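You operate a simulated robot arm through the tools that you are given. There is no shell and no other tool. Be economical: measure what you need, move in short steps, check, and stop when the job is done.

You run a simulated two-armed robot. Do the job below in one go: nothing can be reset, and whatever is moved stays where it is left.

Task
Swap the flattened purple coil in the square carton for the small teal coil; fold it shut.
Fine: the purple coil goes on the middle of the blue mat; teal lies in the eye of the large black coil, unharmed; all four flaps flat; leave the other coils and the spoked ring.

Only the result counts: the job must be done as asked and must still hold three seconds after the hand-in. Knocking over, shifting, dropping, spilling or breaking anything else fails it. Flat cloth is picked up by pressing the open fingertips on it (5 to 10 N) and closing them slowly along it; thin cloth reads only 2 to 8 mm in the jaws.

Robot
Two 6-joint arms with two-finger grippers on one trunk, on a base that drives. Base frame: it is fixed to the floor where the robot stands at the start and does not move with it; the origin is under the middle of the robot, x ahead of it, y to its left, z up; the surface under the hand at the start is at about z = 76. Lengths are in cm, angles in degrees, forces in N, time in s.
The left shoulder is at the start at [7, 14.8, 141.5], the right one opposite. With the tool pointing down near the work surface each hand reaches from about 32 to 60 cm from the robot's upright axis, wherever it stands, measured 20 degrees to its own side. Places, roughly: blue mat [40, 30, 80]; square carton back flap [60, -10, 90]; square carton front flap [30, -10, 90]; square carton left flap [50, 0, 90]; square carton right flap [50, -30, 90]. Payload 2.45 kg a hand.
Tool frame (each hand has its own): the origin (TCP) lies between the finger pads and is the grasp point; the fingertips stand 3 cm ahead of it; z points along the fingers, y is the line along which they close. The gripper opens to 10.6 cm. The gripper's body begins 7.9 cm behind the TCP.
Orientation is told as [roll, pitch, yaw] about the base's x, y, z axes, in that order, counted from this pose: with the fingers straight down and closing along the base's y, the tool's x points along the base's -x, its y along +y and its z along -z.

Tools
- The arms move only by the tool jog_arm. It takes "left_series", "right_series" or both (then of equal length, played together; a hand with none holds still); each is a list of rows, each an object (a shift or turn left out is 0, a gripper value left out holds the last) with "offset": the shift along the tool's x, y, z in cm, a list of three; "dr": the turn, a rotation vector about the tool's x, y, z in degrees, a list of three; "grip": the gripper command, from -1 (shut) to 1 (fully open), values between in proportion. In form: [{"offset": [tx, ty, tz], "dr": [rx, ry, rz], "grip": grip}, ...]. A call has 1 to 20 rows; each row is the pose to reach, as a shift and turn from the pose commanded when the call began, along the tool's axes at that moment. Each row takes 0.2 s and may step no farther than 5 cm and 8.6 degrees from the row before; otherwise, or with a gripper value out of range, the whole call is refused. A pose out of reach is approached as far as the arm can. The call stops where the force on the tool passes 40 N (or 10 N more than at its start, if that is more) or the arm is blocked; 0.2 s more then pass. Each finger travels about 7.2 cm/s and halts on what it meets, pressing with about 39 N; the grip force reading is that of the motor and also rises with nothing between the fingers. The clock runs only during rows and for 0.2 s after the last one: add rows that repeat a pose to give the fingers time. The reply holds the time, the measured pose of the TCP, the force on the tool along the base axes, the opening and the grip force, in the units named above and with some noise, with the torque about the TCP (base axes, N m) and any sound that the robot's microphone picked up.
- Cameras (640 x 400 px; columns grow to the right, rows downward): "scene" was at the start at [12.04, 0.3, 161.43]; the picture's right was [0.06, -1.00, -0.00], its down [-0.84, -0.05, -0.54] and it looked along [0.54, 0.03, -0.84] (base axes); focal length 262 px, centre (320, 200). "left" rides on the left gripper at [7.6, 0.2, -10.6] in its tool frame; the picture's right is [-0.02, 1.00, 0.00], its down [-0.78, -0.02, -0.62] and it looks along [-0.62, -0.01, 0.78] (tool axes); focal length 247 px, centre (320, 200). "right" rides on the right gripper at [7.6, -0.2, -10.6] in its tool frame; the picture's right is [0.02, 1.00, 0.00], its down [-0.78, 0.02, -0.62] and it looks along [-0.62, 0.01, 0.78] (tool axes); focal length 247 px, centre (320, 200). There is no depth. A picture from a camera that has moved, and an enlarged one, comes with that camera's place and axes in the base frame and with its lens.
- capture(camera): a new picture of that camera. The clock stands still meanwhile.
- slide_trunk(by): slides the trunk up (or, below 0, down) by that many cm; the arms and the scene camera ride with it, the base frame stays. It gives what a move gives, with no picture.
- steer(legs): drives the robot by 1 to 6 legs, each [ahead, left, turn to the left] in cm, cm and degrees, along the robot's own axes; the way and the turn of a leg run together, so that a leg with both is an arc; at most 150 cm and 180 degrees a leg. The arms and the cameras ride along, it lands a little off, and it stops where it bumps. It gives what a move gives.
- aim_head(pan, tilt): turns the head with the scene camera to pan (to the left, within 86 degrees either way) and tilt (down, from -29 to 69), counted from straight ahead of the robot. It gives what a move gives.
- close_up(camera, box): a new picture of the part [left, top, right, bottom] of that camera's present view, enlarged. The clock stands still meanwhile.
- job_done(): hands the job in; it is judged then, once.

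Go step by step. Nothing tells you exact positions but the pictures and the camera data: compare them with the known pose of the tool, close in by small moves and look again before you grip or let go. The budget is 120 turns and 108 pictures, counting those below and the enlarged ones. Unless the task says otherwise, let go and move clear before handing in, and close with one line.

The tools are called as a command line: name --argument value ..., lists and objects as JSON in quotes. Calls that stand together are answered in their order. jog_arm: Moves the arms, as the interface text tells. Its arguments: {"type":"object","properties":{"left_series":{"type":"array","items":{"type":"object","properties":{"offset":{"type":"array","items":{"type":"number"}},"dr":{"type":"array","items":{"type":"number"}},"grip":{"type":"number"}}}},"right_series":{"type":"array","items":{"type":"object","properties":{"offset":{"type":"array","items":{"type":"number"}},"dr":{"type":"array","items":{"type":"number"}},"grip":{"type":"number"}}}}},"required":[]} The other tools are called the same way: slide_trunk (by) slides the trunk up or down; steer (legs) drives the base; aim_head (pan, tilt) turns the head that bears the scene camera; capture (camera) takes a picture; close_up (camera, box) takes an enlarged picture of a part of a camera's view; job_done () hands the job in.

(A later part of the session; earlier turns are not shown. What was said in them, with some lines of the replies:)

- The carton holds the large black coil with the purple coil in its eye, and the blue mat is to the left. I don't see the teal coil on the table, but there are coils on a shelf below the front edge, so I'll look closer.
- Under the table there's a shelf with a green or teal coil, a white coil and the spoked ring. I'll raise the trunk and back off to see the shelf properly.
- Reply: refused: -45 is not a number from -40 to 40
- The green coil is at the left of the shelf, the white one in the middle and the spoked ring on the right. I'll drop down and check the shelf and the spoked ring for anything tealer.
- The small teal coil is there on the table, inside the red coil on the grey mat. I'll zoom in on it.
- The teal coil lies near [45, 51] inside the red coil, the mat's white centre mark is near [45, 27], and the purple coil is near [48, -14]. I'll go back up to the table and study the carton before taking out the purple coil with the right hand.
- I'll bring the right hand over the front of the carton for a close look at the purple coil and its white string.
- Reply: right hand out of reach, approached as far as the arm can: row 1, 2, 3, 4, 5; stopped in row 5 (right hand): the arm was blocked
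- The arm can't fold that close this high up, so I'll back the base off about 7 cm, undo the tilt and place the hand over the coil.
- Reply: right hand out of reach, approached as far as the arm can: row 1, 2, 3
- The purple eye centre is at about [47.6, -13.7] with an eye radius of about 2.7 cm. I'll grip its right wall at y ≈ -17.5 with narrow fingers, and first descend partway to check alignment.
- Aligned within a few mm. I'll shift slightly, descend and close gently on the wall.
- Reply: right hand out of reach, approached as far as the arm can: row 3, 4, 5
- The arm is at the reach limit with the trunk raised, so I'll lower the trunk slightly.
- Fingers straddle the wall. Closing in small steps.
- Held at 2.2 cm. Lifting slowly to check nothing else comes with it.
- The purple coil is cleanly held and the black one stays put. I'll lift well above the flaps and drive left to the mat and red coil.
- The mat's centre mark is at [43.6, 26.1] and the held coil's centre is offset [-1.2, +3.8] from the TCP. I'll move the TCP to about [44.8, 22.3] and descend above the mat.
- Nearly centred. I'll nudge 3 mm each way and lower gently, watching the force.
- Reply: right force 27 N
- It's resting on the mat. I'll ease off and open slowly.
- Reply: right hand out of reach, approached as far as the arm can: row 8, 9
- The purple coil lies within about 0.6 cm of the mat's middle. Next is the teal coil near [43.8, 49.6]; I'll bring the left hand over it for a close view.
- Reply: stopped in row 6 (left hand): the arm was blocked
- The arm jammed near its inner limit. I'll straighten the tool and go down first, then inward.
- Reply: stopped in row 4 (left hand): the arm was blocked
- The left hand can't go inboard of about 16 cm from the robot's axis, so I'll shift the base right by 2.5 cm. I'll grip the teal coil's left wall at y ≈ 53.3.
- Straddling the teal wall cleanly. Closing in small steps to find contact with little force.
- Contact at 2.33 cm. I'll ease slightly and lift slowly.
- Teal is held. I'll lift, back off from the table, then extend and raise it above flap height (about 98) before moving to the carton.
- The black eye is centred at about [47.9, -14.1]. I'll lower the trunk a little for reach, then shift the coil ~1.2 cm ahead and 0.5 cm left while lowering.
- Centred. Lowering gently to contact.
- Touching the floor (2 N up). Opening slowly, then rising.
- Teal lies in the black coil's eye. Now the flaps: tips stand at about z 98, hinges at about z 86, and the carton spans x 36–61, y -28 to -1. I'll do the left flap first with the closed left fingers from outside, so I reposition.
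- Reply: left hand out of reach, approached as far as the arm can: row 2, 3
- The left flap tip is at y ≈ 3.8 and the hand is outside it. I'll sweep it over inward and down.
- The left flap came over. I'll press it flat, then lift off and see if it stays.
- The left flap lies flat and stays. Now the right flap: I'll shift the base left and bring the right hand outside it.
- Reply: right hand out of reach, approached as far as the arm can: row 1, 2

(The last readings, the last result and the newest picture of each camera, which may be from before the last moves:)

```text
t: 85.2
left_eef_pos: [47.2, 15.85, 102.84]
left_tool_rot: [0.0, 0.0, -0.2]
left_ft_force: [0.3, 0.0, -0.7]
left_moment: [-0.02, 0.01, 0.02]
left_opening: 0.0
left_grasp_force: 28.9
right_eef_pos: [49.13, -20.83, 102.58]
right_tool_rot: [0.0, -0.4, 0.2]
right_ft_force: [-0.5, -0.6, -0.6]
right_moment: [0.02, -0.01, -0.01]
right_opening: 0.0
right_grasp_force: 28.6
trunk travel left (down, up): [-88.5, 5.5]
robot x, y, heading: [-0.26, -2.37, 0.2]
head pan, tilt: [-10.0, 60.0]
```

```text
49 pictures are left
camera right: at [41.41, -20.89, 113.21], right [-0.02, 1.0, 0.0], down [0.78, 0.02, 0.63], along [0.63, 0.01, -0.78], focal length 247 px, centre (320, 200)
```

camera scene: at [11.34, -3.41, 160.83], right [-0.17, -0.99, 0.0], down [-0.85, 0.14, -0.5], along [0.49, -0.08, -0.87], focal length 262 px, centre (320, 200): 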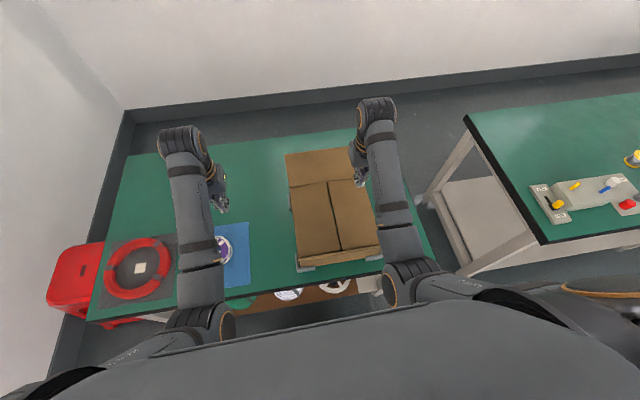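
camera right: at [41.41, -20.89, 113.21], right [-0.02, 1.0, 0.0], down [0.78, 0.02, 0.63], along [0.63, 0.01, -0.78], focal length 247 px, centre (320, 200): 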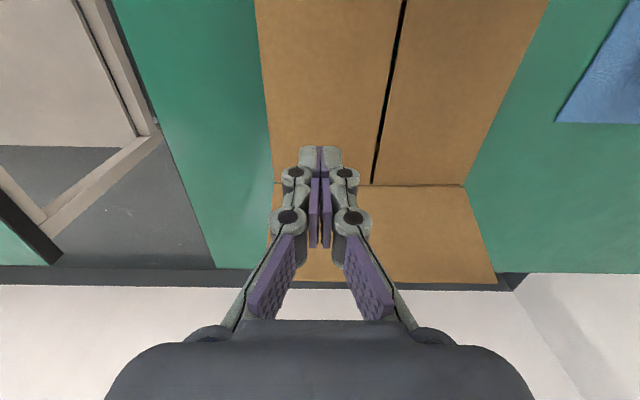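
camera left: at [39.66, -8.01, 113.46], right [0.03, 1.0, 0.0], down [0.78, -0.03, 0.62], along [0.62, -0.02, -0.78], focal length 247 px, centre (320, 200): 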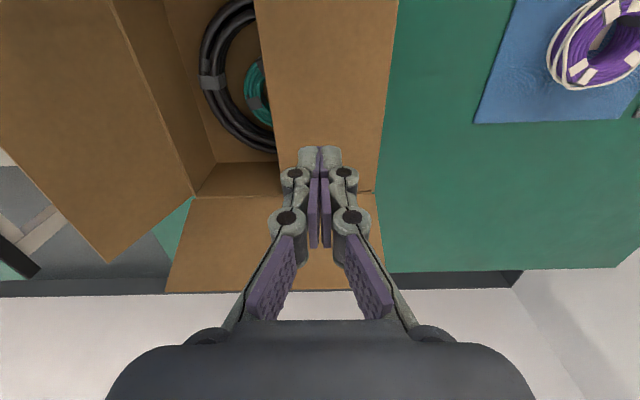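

Both side flaps are flat. Next is the front flap (tip near x 32, z 98): I'll back off with the right hand high, so it comes down in front of the flap.

jog_arm --right_series '[{"offset": [-2, 0, -1]}, {"offset": [-4, 0, -2.5]}, {"offset": [-4, 0, -2.5]}]'

steer --legs '[[-26, 4, 0]]'

capture --camera "right"

close_up --camera "scene" --box '[260, 80, 460, 220]'

```text
t: 86.0
left_eef_pos: [47.14, 15.79, 102.87]
left_tool_rot: [-0.1, -0.1, -0.2]
left_ft_force: [-0.9, 0.1, -0.3]
left_moment: [0.02, 0.01, 0.03]
left_opening: 0.01
left_grasp_force: 28.7
right_eef_pos: [53.21, -20.79, 105.13]
right_tool_rot: [0.1, -0.4, 0.2]
right_ft_force: [-0.4, 0.0, -0.1]
right_moment: [0.0, -0.01, 0.01]
right_opening: 0.0
right_grasp_force: 28.8
trunk travel left (down, up): [-88.5, 5.5]
robot x, y, heading: [-0.54, -2.48, 0.1]
head pan, tilt: [-10.0, 60.0]
```

```text
t: 87.9
left_eef_pos: [20.94, 19.74, 102.91]
left_tool_rot: [0.2, 0.0, 0.2]
left_ft_force: [-0.1, -0.7, 0.2]
left_moment: [0.0, 0.0, 0.0]
left_opening: 0.0
left_grasp_force: 28.9
right_eef_pos: [27.24, -16.8, 105.18]
right_tool_rot: [0.0, -0.2, 0.7]
right_ft_force: [-0.3, -0.1, -0.7]
right_moment: [0.0, -0.02, 0.0]
right_opening: 0.0
right_grasp_force: 28.5
trunk travel left (down, up): [-88.5, 5.5]
robot x, y, heading: [-26.55, 1.47, 0.9]
head pan, tilt: [-10.0, 60.0]
```

```text
48 pictures are left
camera right: at [19.37, -16.86, 115.73], right [-0.03, 1.0, 0.0], down [0.78, 0.02, 0.63], along [0.63, 0.02, -0.78], focal length 247 px, centre (320, 200)
```

right: 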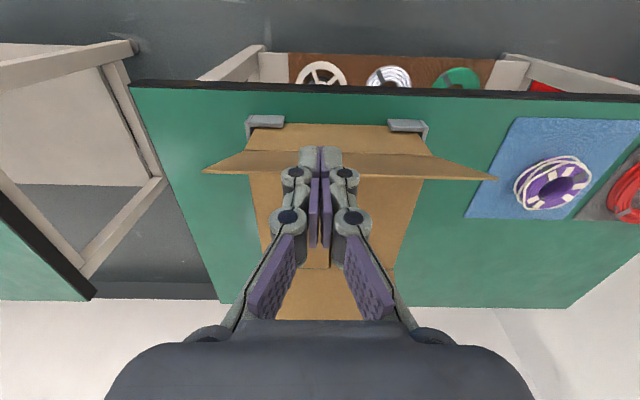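

```text
2.86 times, centred on (360, 150) of scene
camera zoom: at [-14.7, 0.34, 160.81], right [-0.16, -0.99, 0.0], down [-0.86, 0.14, -0.5], along [0.49, -0.08, -0.87], focal length 748 px, centre (206, 343)
```

zoom: 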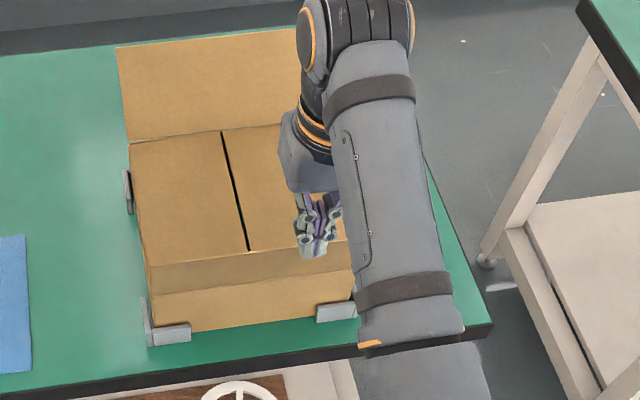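

The flap tip is at about x 31. I'll lower in front of it, draw the hand in, drive forward, then sweep.

jog_arm --right_series '[{"offset": [1, 0, 3]}, {"offset": [2.5, 0, 6]}, {"offset": [5, 0, 8.3]}, {"offset": [7, 0, 8.3]}, {"offset": [7, 0, 8.3]}]'

steer --legs '[[10, 0, -0.7]]'

capture --camera "right"

```text
t: 89.1
left_eef_pos: [20.83, 19.78, 102.9]
left_tool_rot: [0.0, 0.0, 0.0]
left_ft_force: [0.3, 0.1, -1.6]
left_moment: [0.01, 0.0, 0.02]
left_opening: 0.0
left_grasp_force: 28.8
right_eef_pos: [20.15, -16.97, 96.73]
right_tool_rot: [-0.1, -0.3, 0.6]
right_ft_force: [1.1, -0.1, 0.1]
right_moment: [0.03, 0.01, 0.0]
right_opening: 0.01
right_grasp_force: 28.8
trunk travel left (down, up): [-88.5, 5.5]
robot x, y, heading: [-26.27, 1.45, 0.8]
head pan, tilt: [-10.0, 60.0]
```

```text
t: 90.3
left_eef_pos: [30.9, 19.05, 102.96]
left_tool_rot: [0.1, -0.1, -0.9]
left_ft_force: [0.0, -0.8, 0.1]
left_moment: [0.05, -0.02, 0.02]
left_opening: 0.01
left_grasp_force: 28.5
right_eef_pos: [29.6, -17.67, 96.8]
right_tool_rot: [-0.1, -0.5, -0.4]
right_ft_force: [0.2, -0.3, -0.7]
right_moment: [0.04, -0.01, -0.03]
right_opening: 0.01
right_grasp_force: 28.8
trunk travel left (down, up): [-88.5, 5.5]
robot x, y, heading: [-16.71, 1.38, -0.4]
head pan, tilt: [-10.0, 60.0]
```

```text
46 pictures are left
camera right: at [21.78, -17.6, 107.48], right [-0.02, 1.0, 0.0], down [0.78, 0.01, 0.63], along [0.63, 0.01, -0.78], focal length 247 px, centre (320, 200)
```

right: 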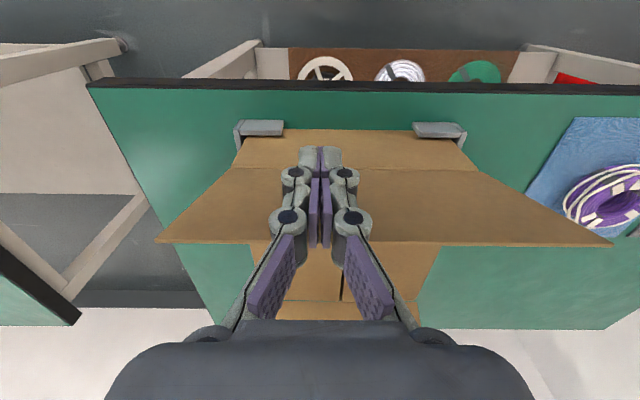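

jog_arm --right_series '[{"offset": [-2.5, 0, 0]}, {"offset": [-5, 0, 0.2]}, {"offset": [-7.3, 0, 0.4]}, {"offset": [-9.3, 0, 0.8]}, {"offset": [-11, 0, 2]}, {"offset": [-12, 0, 3.6]}, {"offset": [-12.7, 0, 5.3]}, {"offset": [-12.8, 0, 6.6]}, {"offset": [-12.8, 0, 7.3]}, {"offset": [-12.8, 0, 7.3]}]'

capture --camera "right"

close_up --camera "scene" --box '[260, 80, 460, 220]'

```text
t: 92.5
left_eef_pos: [31.06, 19.06, 102.81]
left_tool_rot: [-0.1, 0.0, -0.7]
left_ft_force: [0.1, -0.9, -0.3]
left_moment: [0.03, 0.02, -0.02]
left_opening: 0.0
left_grasp_force: 28.6
right_eef_pos: [42.75, -17.54, 89.59]
right_tool_rot: [0.0, -0.3, -0.4]
right_ft_force: [0.2, 0.3, 0.7]
right_moment: [0.01, 0.01, 0.02]
right_opening: 0.0
right_grasp_force: 28.5
trunk travel left (down, up): [-88.5, 5.5]
robot x, y, heading: [-16.28, 2.08, -0.2]
head pan, tilt: [-10.0, 60.0]
```

```text
45 pictures are left
camera right: at [34.81, -17.67, 100.25], right [-0.01, 1.0, 0.0], down [0.78, 0.01, 0.63], along [0.63, 0.01, -0.78], focal length 247 px, centre (320, 200)
```

right: 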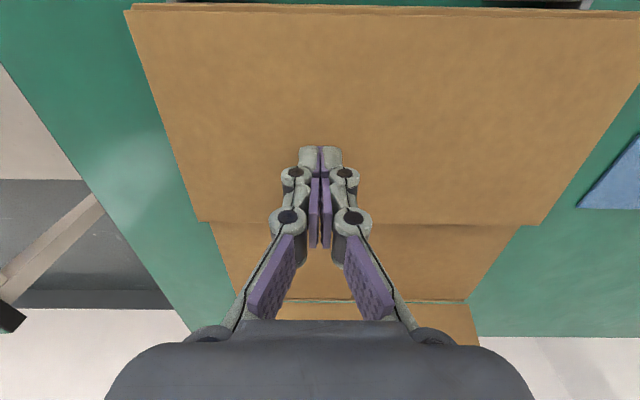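

```text
2.86 times, centred on (360, 150) of scene
camera zoom: at [-4.91, 0.24, 160.83], right [-0.18, -0.98, 0.0], down [-0.85, 0.15, -0.5], along [0.49, -0.09, -0.87], focal length 748 px, centre (206, 343)
```

zoom: 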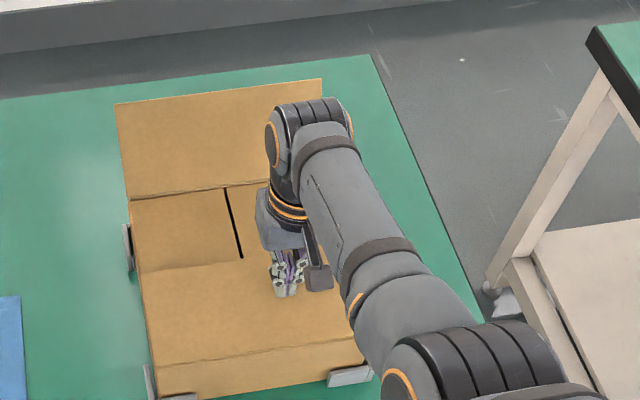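

The front flap is down. I'll press it lightly, lift high, and drive forward to reach behind the back flap.

jog_arm --right_series '[{"offset": [0, 0, 0.3]}, {"offset": [0, 0, 0.3]}, {"offset": [0, 0, -4]}, {"offset": [0, 0, -8]}, {"offset": [0, 0, -12]}, {"offset": [0, 0, -15.5]}, {"offset": [0, 0, -15.5]}]'

steer --legs '[[18.5, -1, 0.3]]'

jog_arm --right_series '[{"offset": [-3, 0, 0]}, {"offset": [-6, 0, 0]}, {"offset": [-8, 0, 0]}, {"offset": [-8, 0, 0]}]'

capture --camera "right"

capture --camera "scene"

```text
t: 94.1
left_eef_pos: [31.18, 19.0, 102.84]
left_tool_rot: [0.0, 0.1, -0.8]
left_ft_force: [-0.3, 0.2, 1.0]
left_moment: [0.02, -0.03, -0.03]
left_opening: 0.01
left_grasp_force: 29.1
right_eef_pos: [42.63, -17.63, 105.11]
right_tool_rot: [0.0, -0.3, -0.4]
right_ft_force: [0.0, 0.5, 0.2]
right_moment: [0.01, 0.02, 0.0]
right_opening: 0.02
right_grasp_force: 28.9
trunk travel left (down, up): [-88.5, 5.5]
robot x, y, heading: [-16.57, 1.54, -0.2]
head pan, tilt: [-10.0, 60.0]
```

```text
t: 95.6
left_eef_pos: [49.03, 18.52, 102.9]
left_tool_rot: [0.1, -0.2, -0.3]
left_ft_force: [0.3, 0.2, -0.5]
left_moment: [0.03, -0.05, 0.01]
left_opening: 0.0
left_grasp_force: 28.3
right_eef_pos: [60.91, -18.15, 105.31]
right_tool_rot: [0.0, -0.5, 0.0]
right_ft_force: [-0.2, -0.2, 0.3]
right_moment: [-0.01, -0.01, 0.0]
right_opening: 0.01
right_grasp_force: 28.3
trunk travel left (down, up): [-88.5, 5.5]
robot x, y, heading: [1.63, 0.69, 0.2]
head pan, tilt: [-10.0, 60.0]
```

```text
t: 96.6
left_eef_pos: [49.32, 18.49, 102.79]
left_tool_rot: [0.0, 0.1, -0.3]
left_ft_force: [-0.4, 0.3, -0.9]
left_moment: [-0.01, 0.01, -0.01]
left_opening: 0.0
left_grasp_force: 28.4
right_eef_pos: [69.26, -18.2, 105.32]
right_tool_rot: [-0.1, -0.4, 0.1]
right_ft_force: [0.1, -0.6, -0.5]
right_moment: [0.02, -0.01, -0.01]
right_opening: 0.02
right_grasp_force: 28.3
trunk travel left (down, up): [-88.5, 5.5]
robot x, y, heading: [1.87, 0.71, 0.3]
head pan, tilt: [-10.0, 60.0]
```

```text
43 pictures are left
camera right: at [61.41, -18.16, 115.94], right [-0.02, 1.0, 0.0], down [0.78, 0.02, 0.63], along [0.63, 0.01, -0.78], focal length 247 px, centre (320, 200)
```

right: 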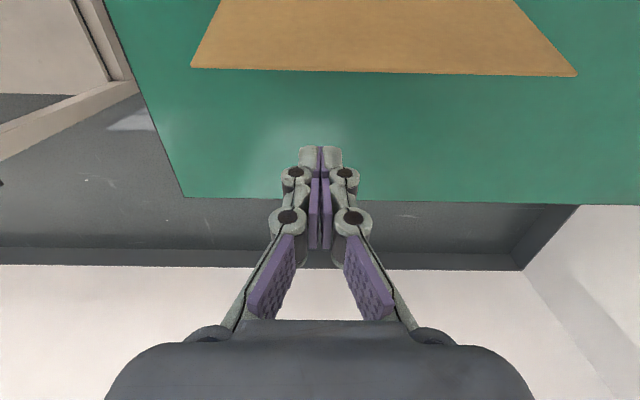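

```text
42 pictures are left
camera scene: at [13.41, -0.67, 160.83], right [-0.17, -0.99, 0.0], down [-0.85, 0.15, -0.5], along [0.49, -0.08, -0.87], focal length 262 px, centre (320, 200)
```

scene: 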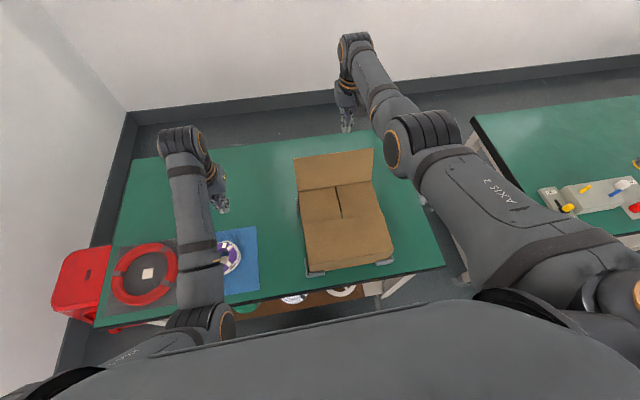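

The back flap tip is at x ≈ 65 and the hand is behind it. Lowering and sweeping it toward the robot.

jog_arm --right_series '[{"offset": [0, 0, 4.3]}, {"offset": [0, 0, 8.5]}, {"offset": [2.5, 0, 8.5]}, {"offset": [4.9, 0, 8.5]}, {"offset": [7.5, 0, 8.6]}, {"offset": [9.8, 0, 8.9]}, {"offset": [11.8, 0, 9.3]}, {"offset": [13.4, 0, 10.5]}, {"offset": [14.4, 0, 12.1]}, {"offset": [15.3, 0, 14.2]}, {"offset": [15.5, 0, 15.5]}, {"offset": [15.5, 0, 15.9]}, {"offset": [15.5, 0, 15.9]}]'

capture --camera "right"

close_up --camera "scene" --box '[270, 120, 430, 290]'

```text
t: 99.4
left_eef_pos: [49.26, 18.43, 102.87]
left_tool_rot: [-0.1, 0.1, -0.4]
left_ft_force: [0.5, 0.2, 0.1]
left_moment: [0.02, 0.0, 0.01]
left_opening: 0.0
left_grasp_force: 29.2
right_eef_pos: [53.66, -18.19, 89.11]
right_tool_rot: [0.0, -0.3, 0.1]
right_ft_force: [0.6, 1.6, 0.2]
right_moment: [0.0, 0.01, -0.01]
right_opening: 0.0
right_grasp_force: 28.7
right hand out of reach, approached as far as the arm can: row 1, 2
trunk travel left (down, up): [-88.5, 5.5]
robot x, y, heading: [1.98, 0.96, 0.2]
head pan, tilt: [-10.0, 60.0]
```

```text
41 pictures are left
camera right: at [45.84, -18.22, 99.76], right [-0.02, 1.0, 0.0], down [0.78, 0.02, 0.63], along [0.63, 0.01, -0.78], focal length 247 px, centre (320, 200)
```

right: 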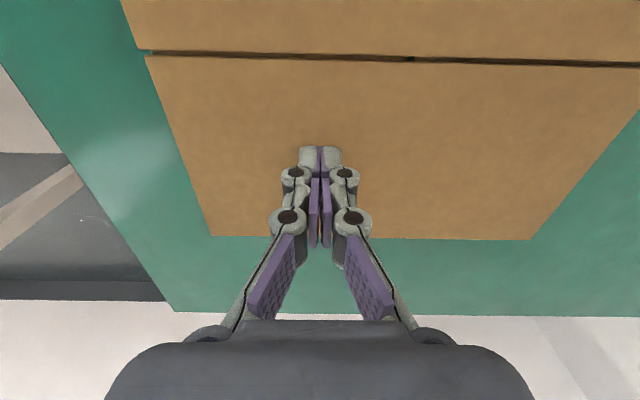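

```text
2.35 times, centred on (350, 205) of scene
camera zoom: at [13.44, -0.66, 160.83], right [-0.17, -0.99, 0.0], down [-0.85, 0.15, -0.5], along [0.49, -0.08, -0.87], focal length 616 px, centre (249, 188)
```

zoom: 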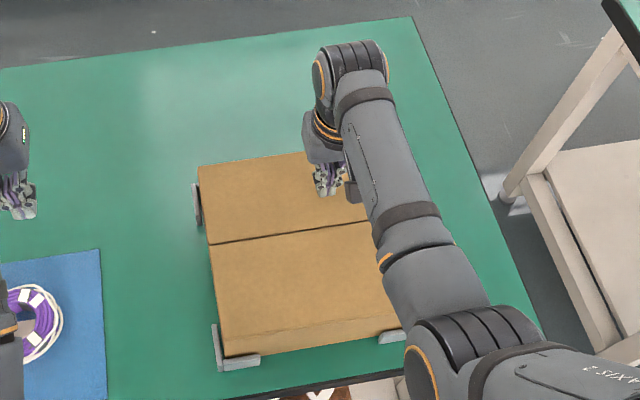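

All four flaps are over. I'll lift off, back away and check flatness from a lower angle.

jog_arm --right_series '[{"offset": [0, 0, -4]}, {"offset": [0, 0, -8]}, {"offset": [0, 0, -12]}, {"offset": [0, 0, -15]}, {"offset": [0, 0, -15]}]'

steer --legs '[[-60, 0, 0]]'

slide_trunk --by -40

aim_head --pan 0 --tilt 30

capture --camera "scene"

```text
t: 100.6
left_eef_pos: [49.18, 18.48, 102.75]
left_tool_rot: [-0.1, 0.0, -0.4]
left_ft_force: [0.6, 0.3, -0.4]
left_moment: [0.01, -0.02, 0.01]
left_opening: 0.0
left_grasp_force: 28.4
right_eef_pos: [53.48, -18.12, 104.22]
right_tool_rot: [0.0, -0.3, 0.1]
right_ft_force: [0.2, 0.2, 0.6]
right_moment: [-0.02, 0.0, 0.01]
right_opening: 0.0
right_grasp_force: 28.7
trunk travel left (down, up): [-88.5, 5.5]
robot x, y, heading: [1.48, 0.59, 0.2]
head pan, tilt: [-10.0, 60.0]
```

```text
t: 104.0
left_eef_pos: [-10.22, 18.08, 102.87]
left_tool_rot: [0.0, -0.1, -0.8]
left_ft_force: [-0.3, -0.6, -0.3]
left_moment: [0.0, 0.03, 0.0]
left_opening: 0.0
left_grasp_force: 28.2
right_eef_pos: [-6.24, -18.52, 104.22]
right_tool_rot: [0.0, -0.2, -0.3]
right_ft_force: [-0.4, 0.1, -0.2]
right_moment: [-0.01, 0.01, 0.0]
right_opening: 0.02
right_grasp_force: 28.1
trunk travel left (down, up): [-88.5, 5.5]
robot x, y, heading: [-58.28, 0.33, -0.1]
head pan, tilt: [-10.0, 60.0]
```

```text
t: 107.8
left_eef_pos: [-10.37, 18.11, 62.89]
left_tool_rot: [0.0, -0.1, -0.9]
left_ft_force: [0.3, 0.0, 0.6]
left_moment: [0.01, 0.01, 0.01]
left_opening: 0.0
left_grasp_force: 28.5
right_eef_pos: [-6.23, -18.52, 64.22]
right_tool_rot: [-0.1, -0.4, -0.4]
right_ft_force: [-0.7, -0.6, -0.5]
right_moment: [-0.01, -0.01, -0.01]
right_opening: 0.0
right_grasp_force: 28.6
trunk travel left (down, up): [-48.5, 45.5]
robot x, y, heading: [-57.94, 0.4, -0.4]
head pan, tilt: [-10.0, 60.0]
```

```text
t: 108.8
left_eef_pos: [-10.4, 18.09, 62.84]
left_tool_rot: [0.0, 0.0, -0.8]
left_ft_force: [0.3, -0.1, 0.0]
left_moment: [0.01, -0.02, 0.0]
left_opening: 0.0
left_grasp_force: 28.8
right_eef_pos: [-6.18, -18.62, 64.15]
right_tool_rot: [0.0, -0.3, -0.4]
right_ft_force: [-0.4, -0.3, 0.6]
right_moment: [-0.01, 0.01, 0.01]
right_opening: 0.0
right_grasp_force: 28.3
trunk travel left (down, up): [-48.5, 45.5]
robot x, y, heading: [-57.98, 0.57, -0.1]
head pan, tilt: [0.0, 30.0]
```

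```text
39 pictures are left
camera scene: at [-43.9, 0.37, 125.03], right [0.0, -1.0, 0.0], down [-0.5, 0.0, -0.87], along [0.87, 0.0, -0.5], focal length 262 px, centre (320, 200)
```

scene: 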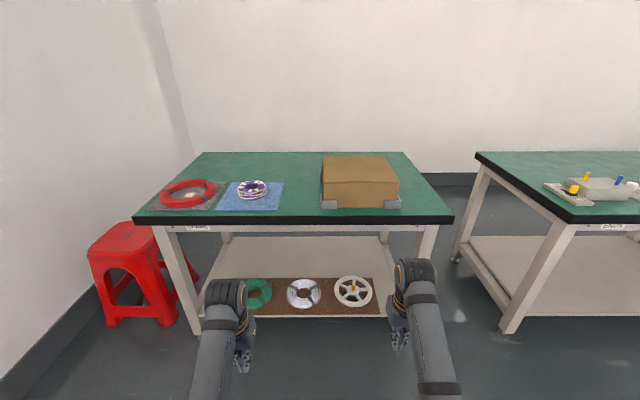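

close_up --camera "scene" --box '[310, 140, 420, 215]'

close_up --camera "scene" --box '[150, 165, 300, 225]'

```text
5.33 times, centred on (365, 178) of scene
camera zoom: at [-43.9, 0.37, 125.03], right [0.0, -1.0, 0.0], down [-0.5, 0.0, -0.87], along [0.87, 0.0, -0.5], focal length 1396 px, centre (80, 320)
```

zoom: 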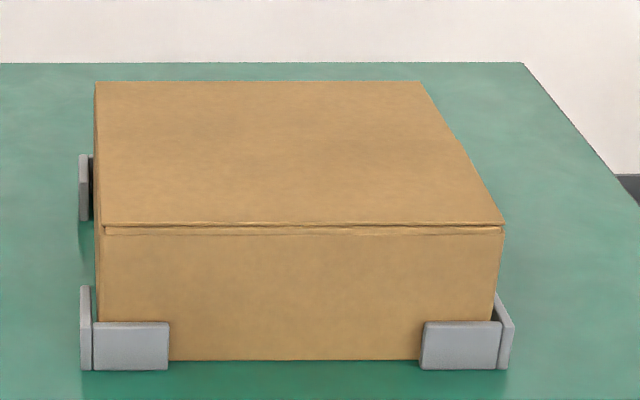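

```text
4.27 times, centred on (225, 195) of scene
camera zoom: at [-43.9, 0.37, 125.03], right [0.0, -1.0, 0.0], down [-0.5, 0.0, -0.87], along [0.87, 0.0, -0.5], focal length 1117 px, centre (725, 221)
```

zoom: 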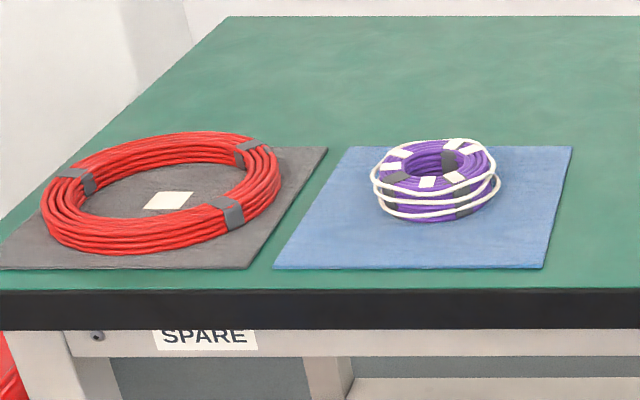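

The carton is shut with all four flaps flat and still down about 8 s after release. The purple coil sits within about 1 cm of the mat's middle, and the red coil, shelf coils and spoked ring are where they were. Both hands are clear, so I'm handing in.

job_done

```text
The job is handed in.
```

The swap is done: the teal coil lies in the eye of the black coil in the closed carton, all four flaps are flat, and the purple coil is on the middle of the blue mat.
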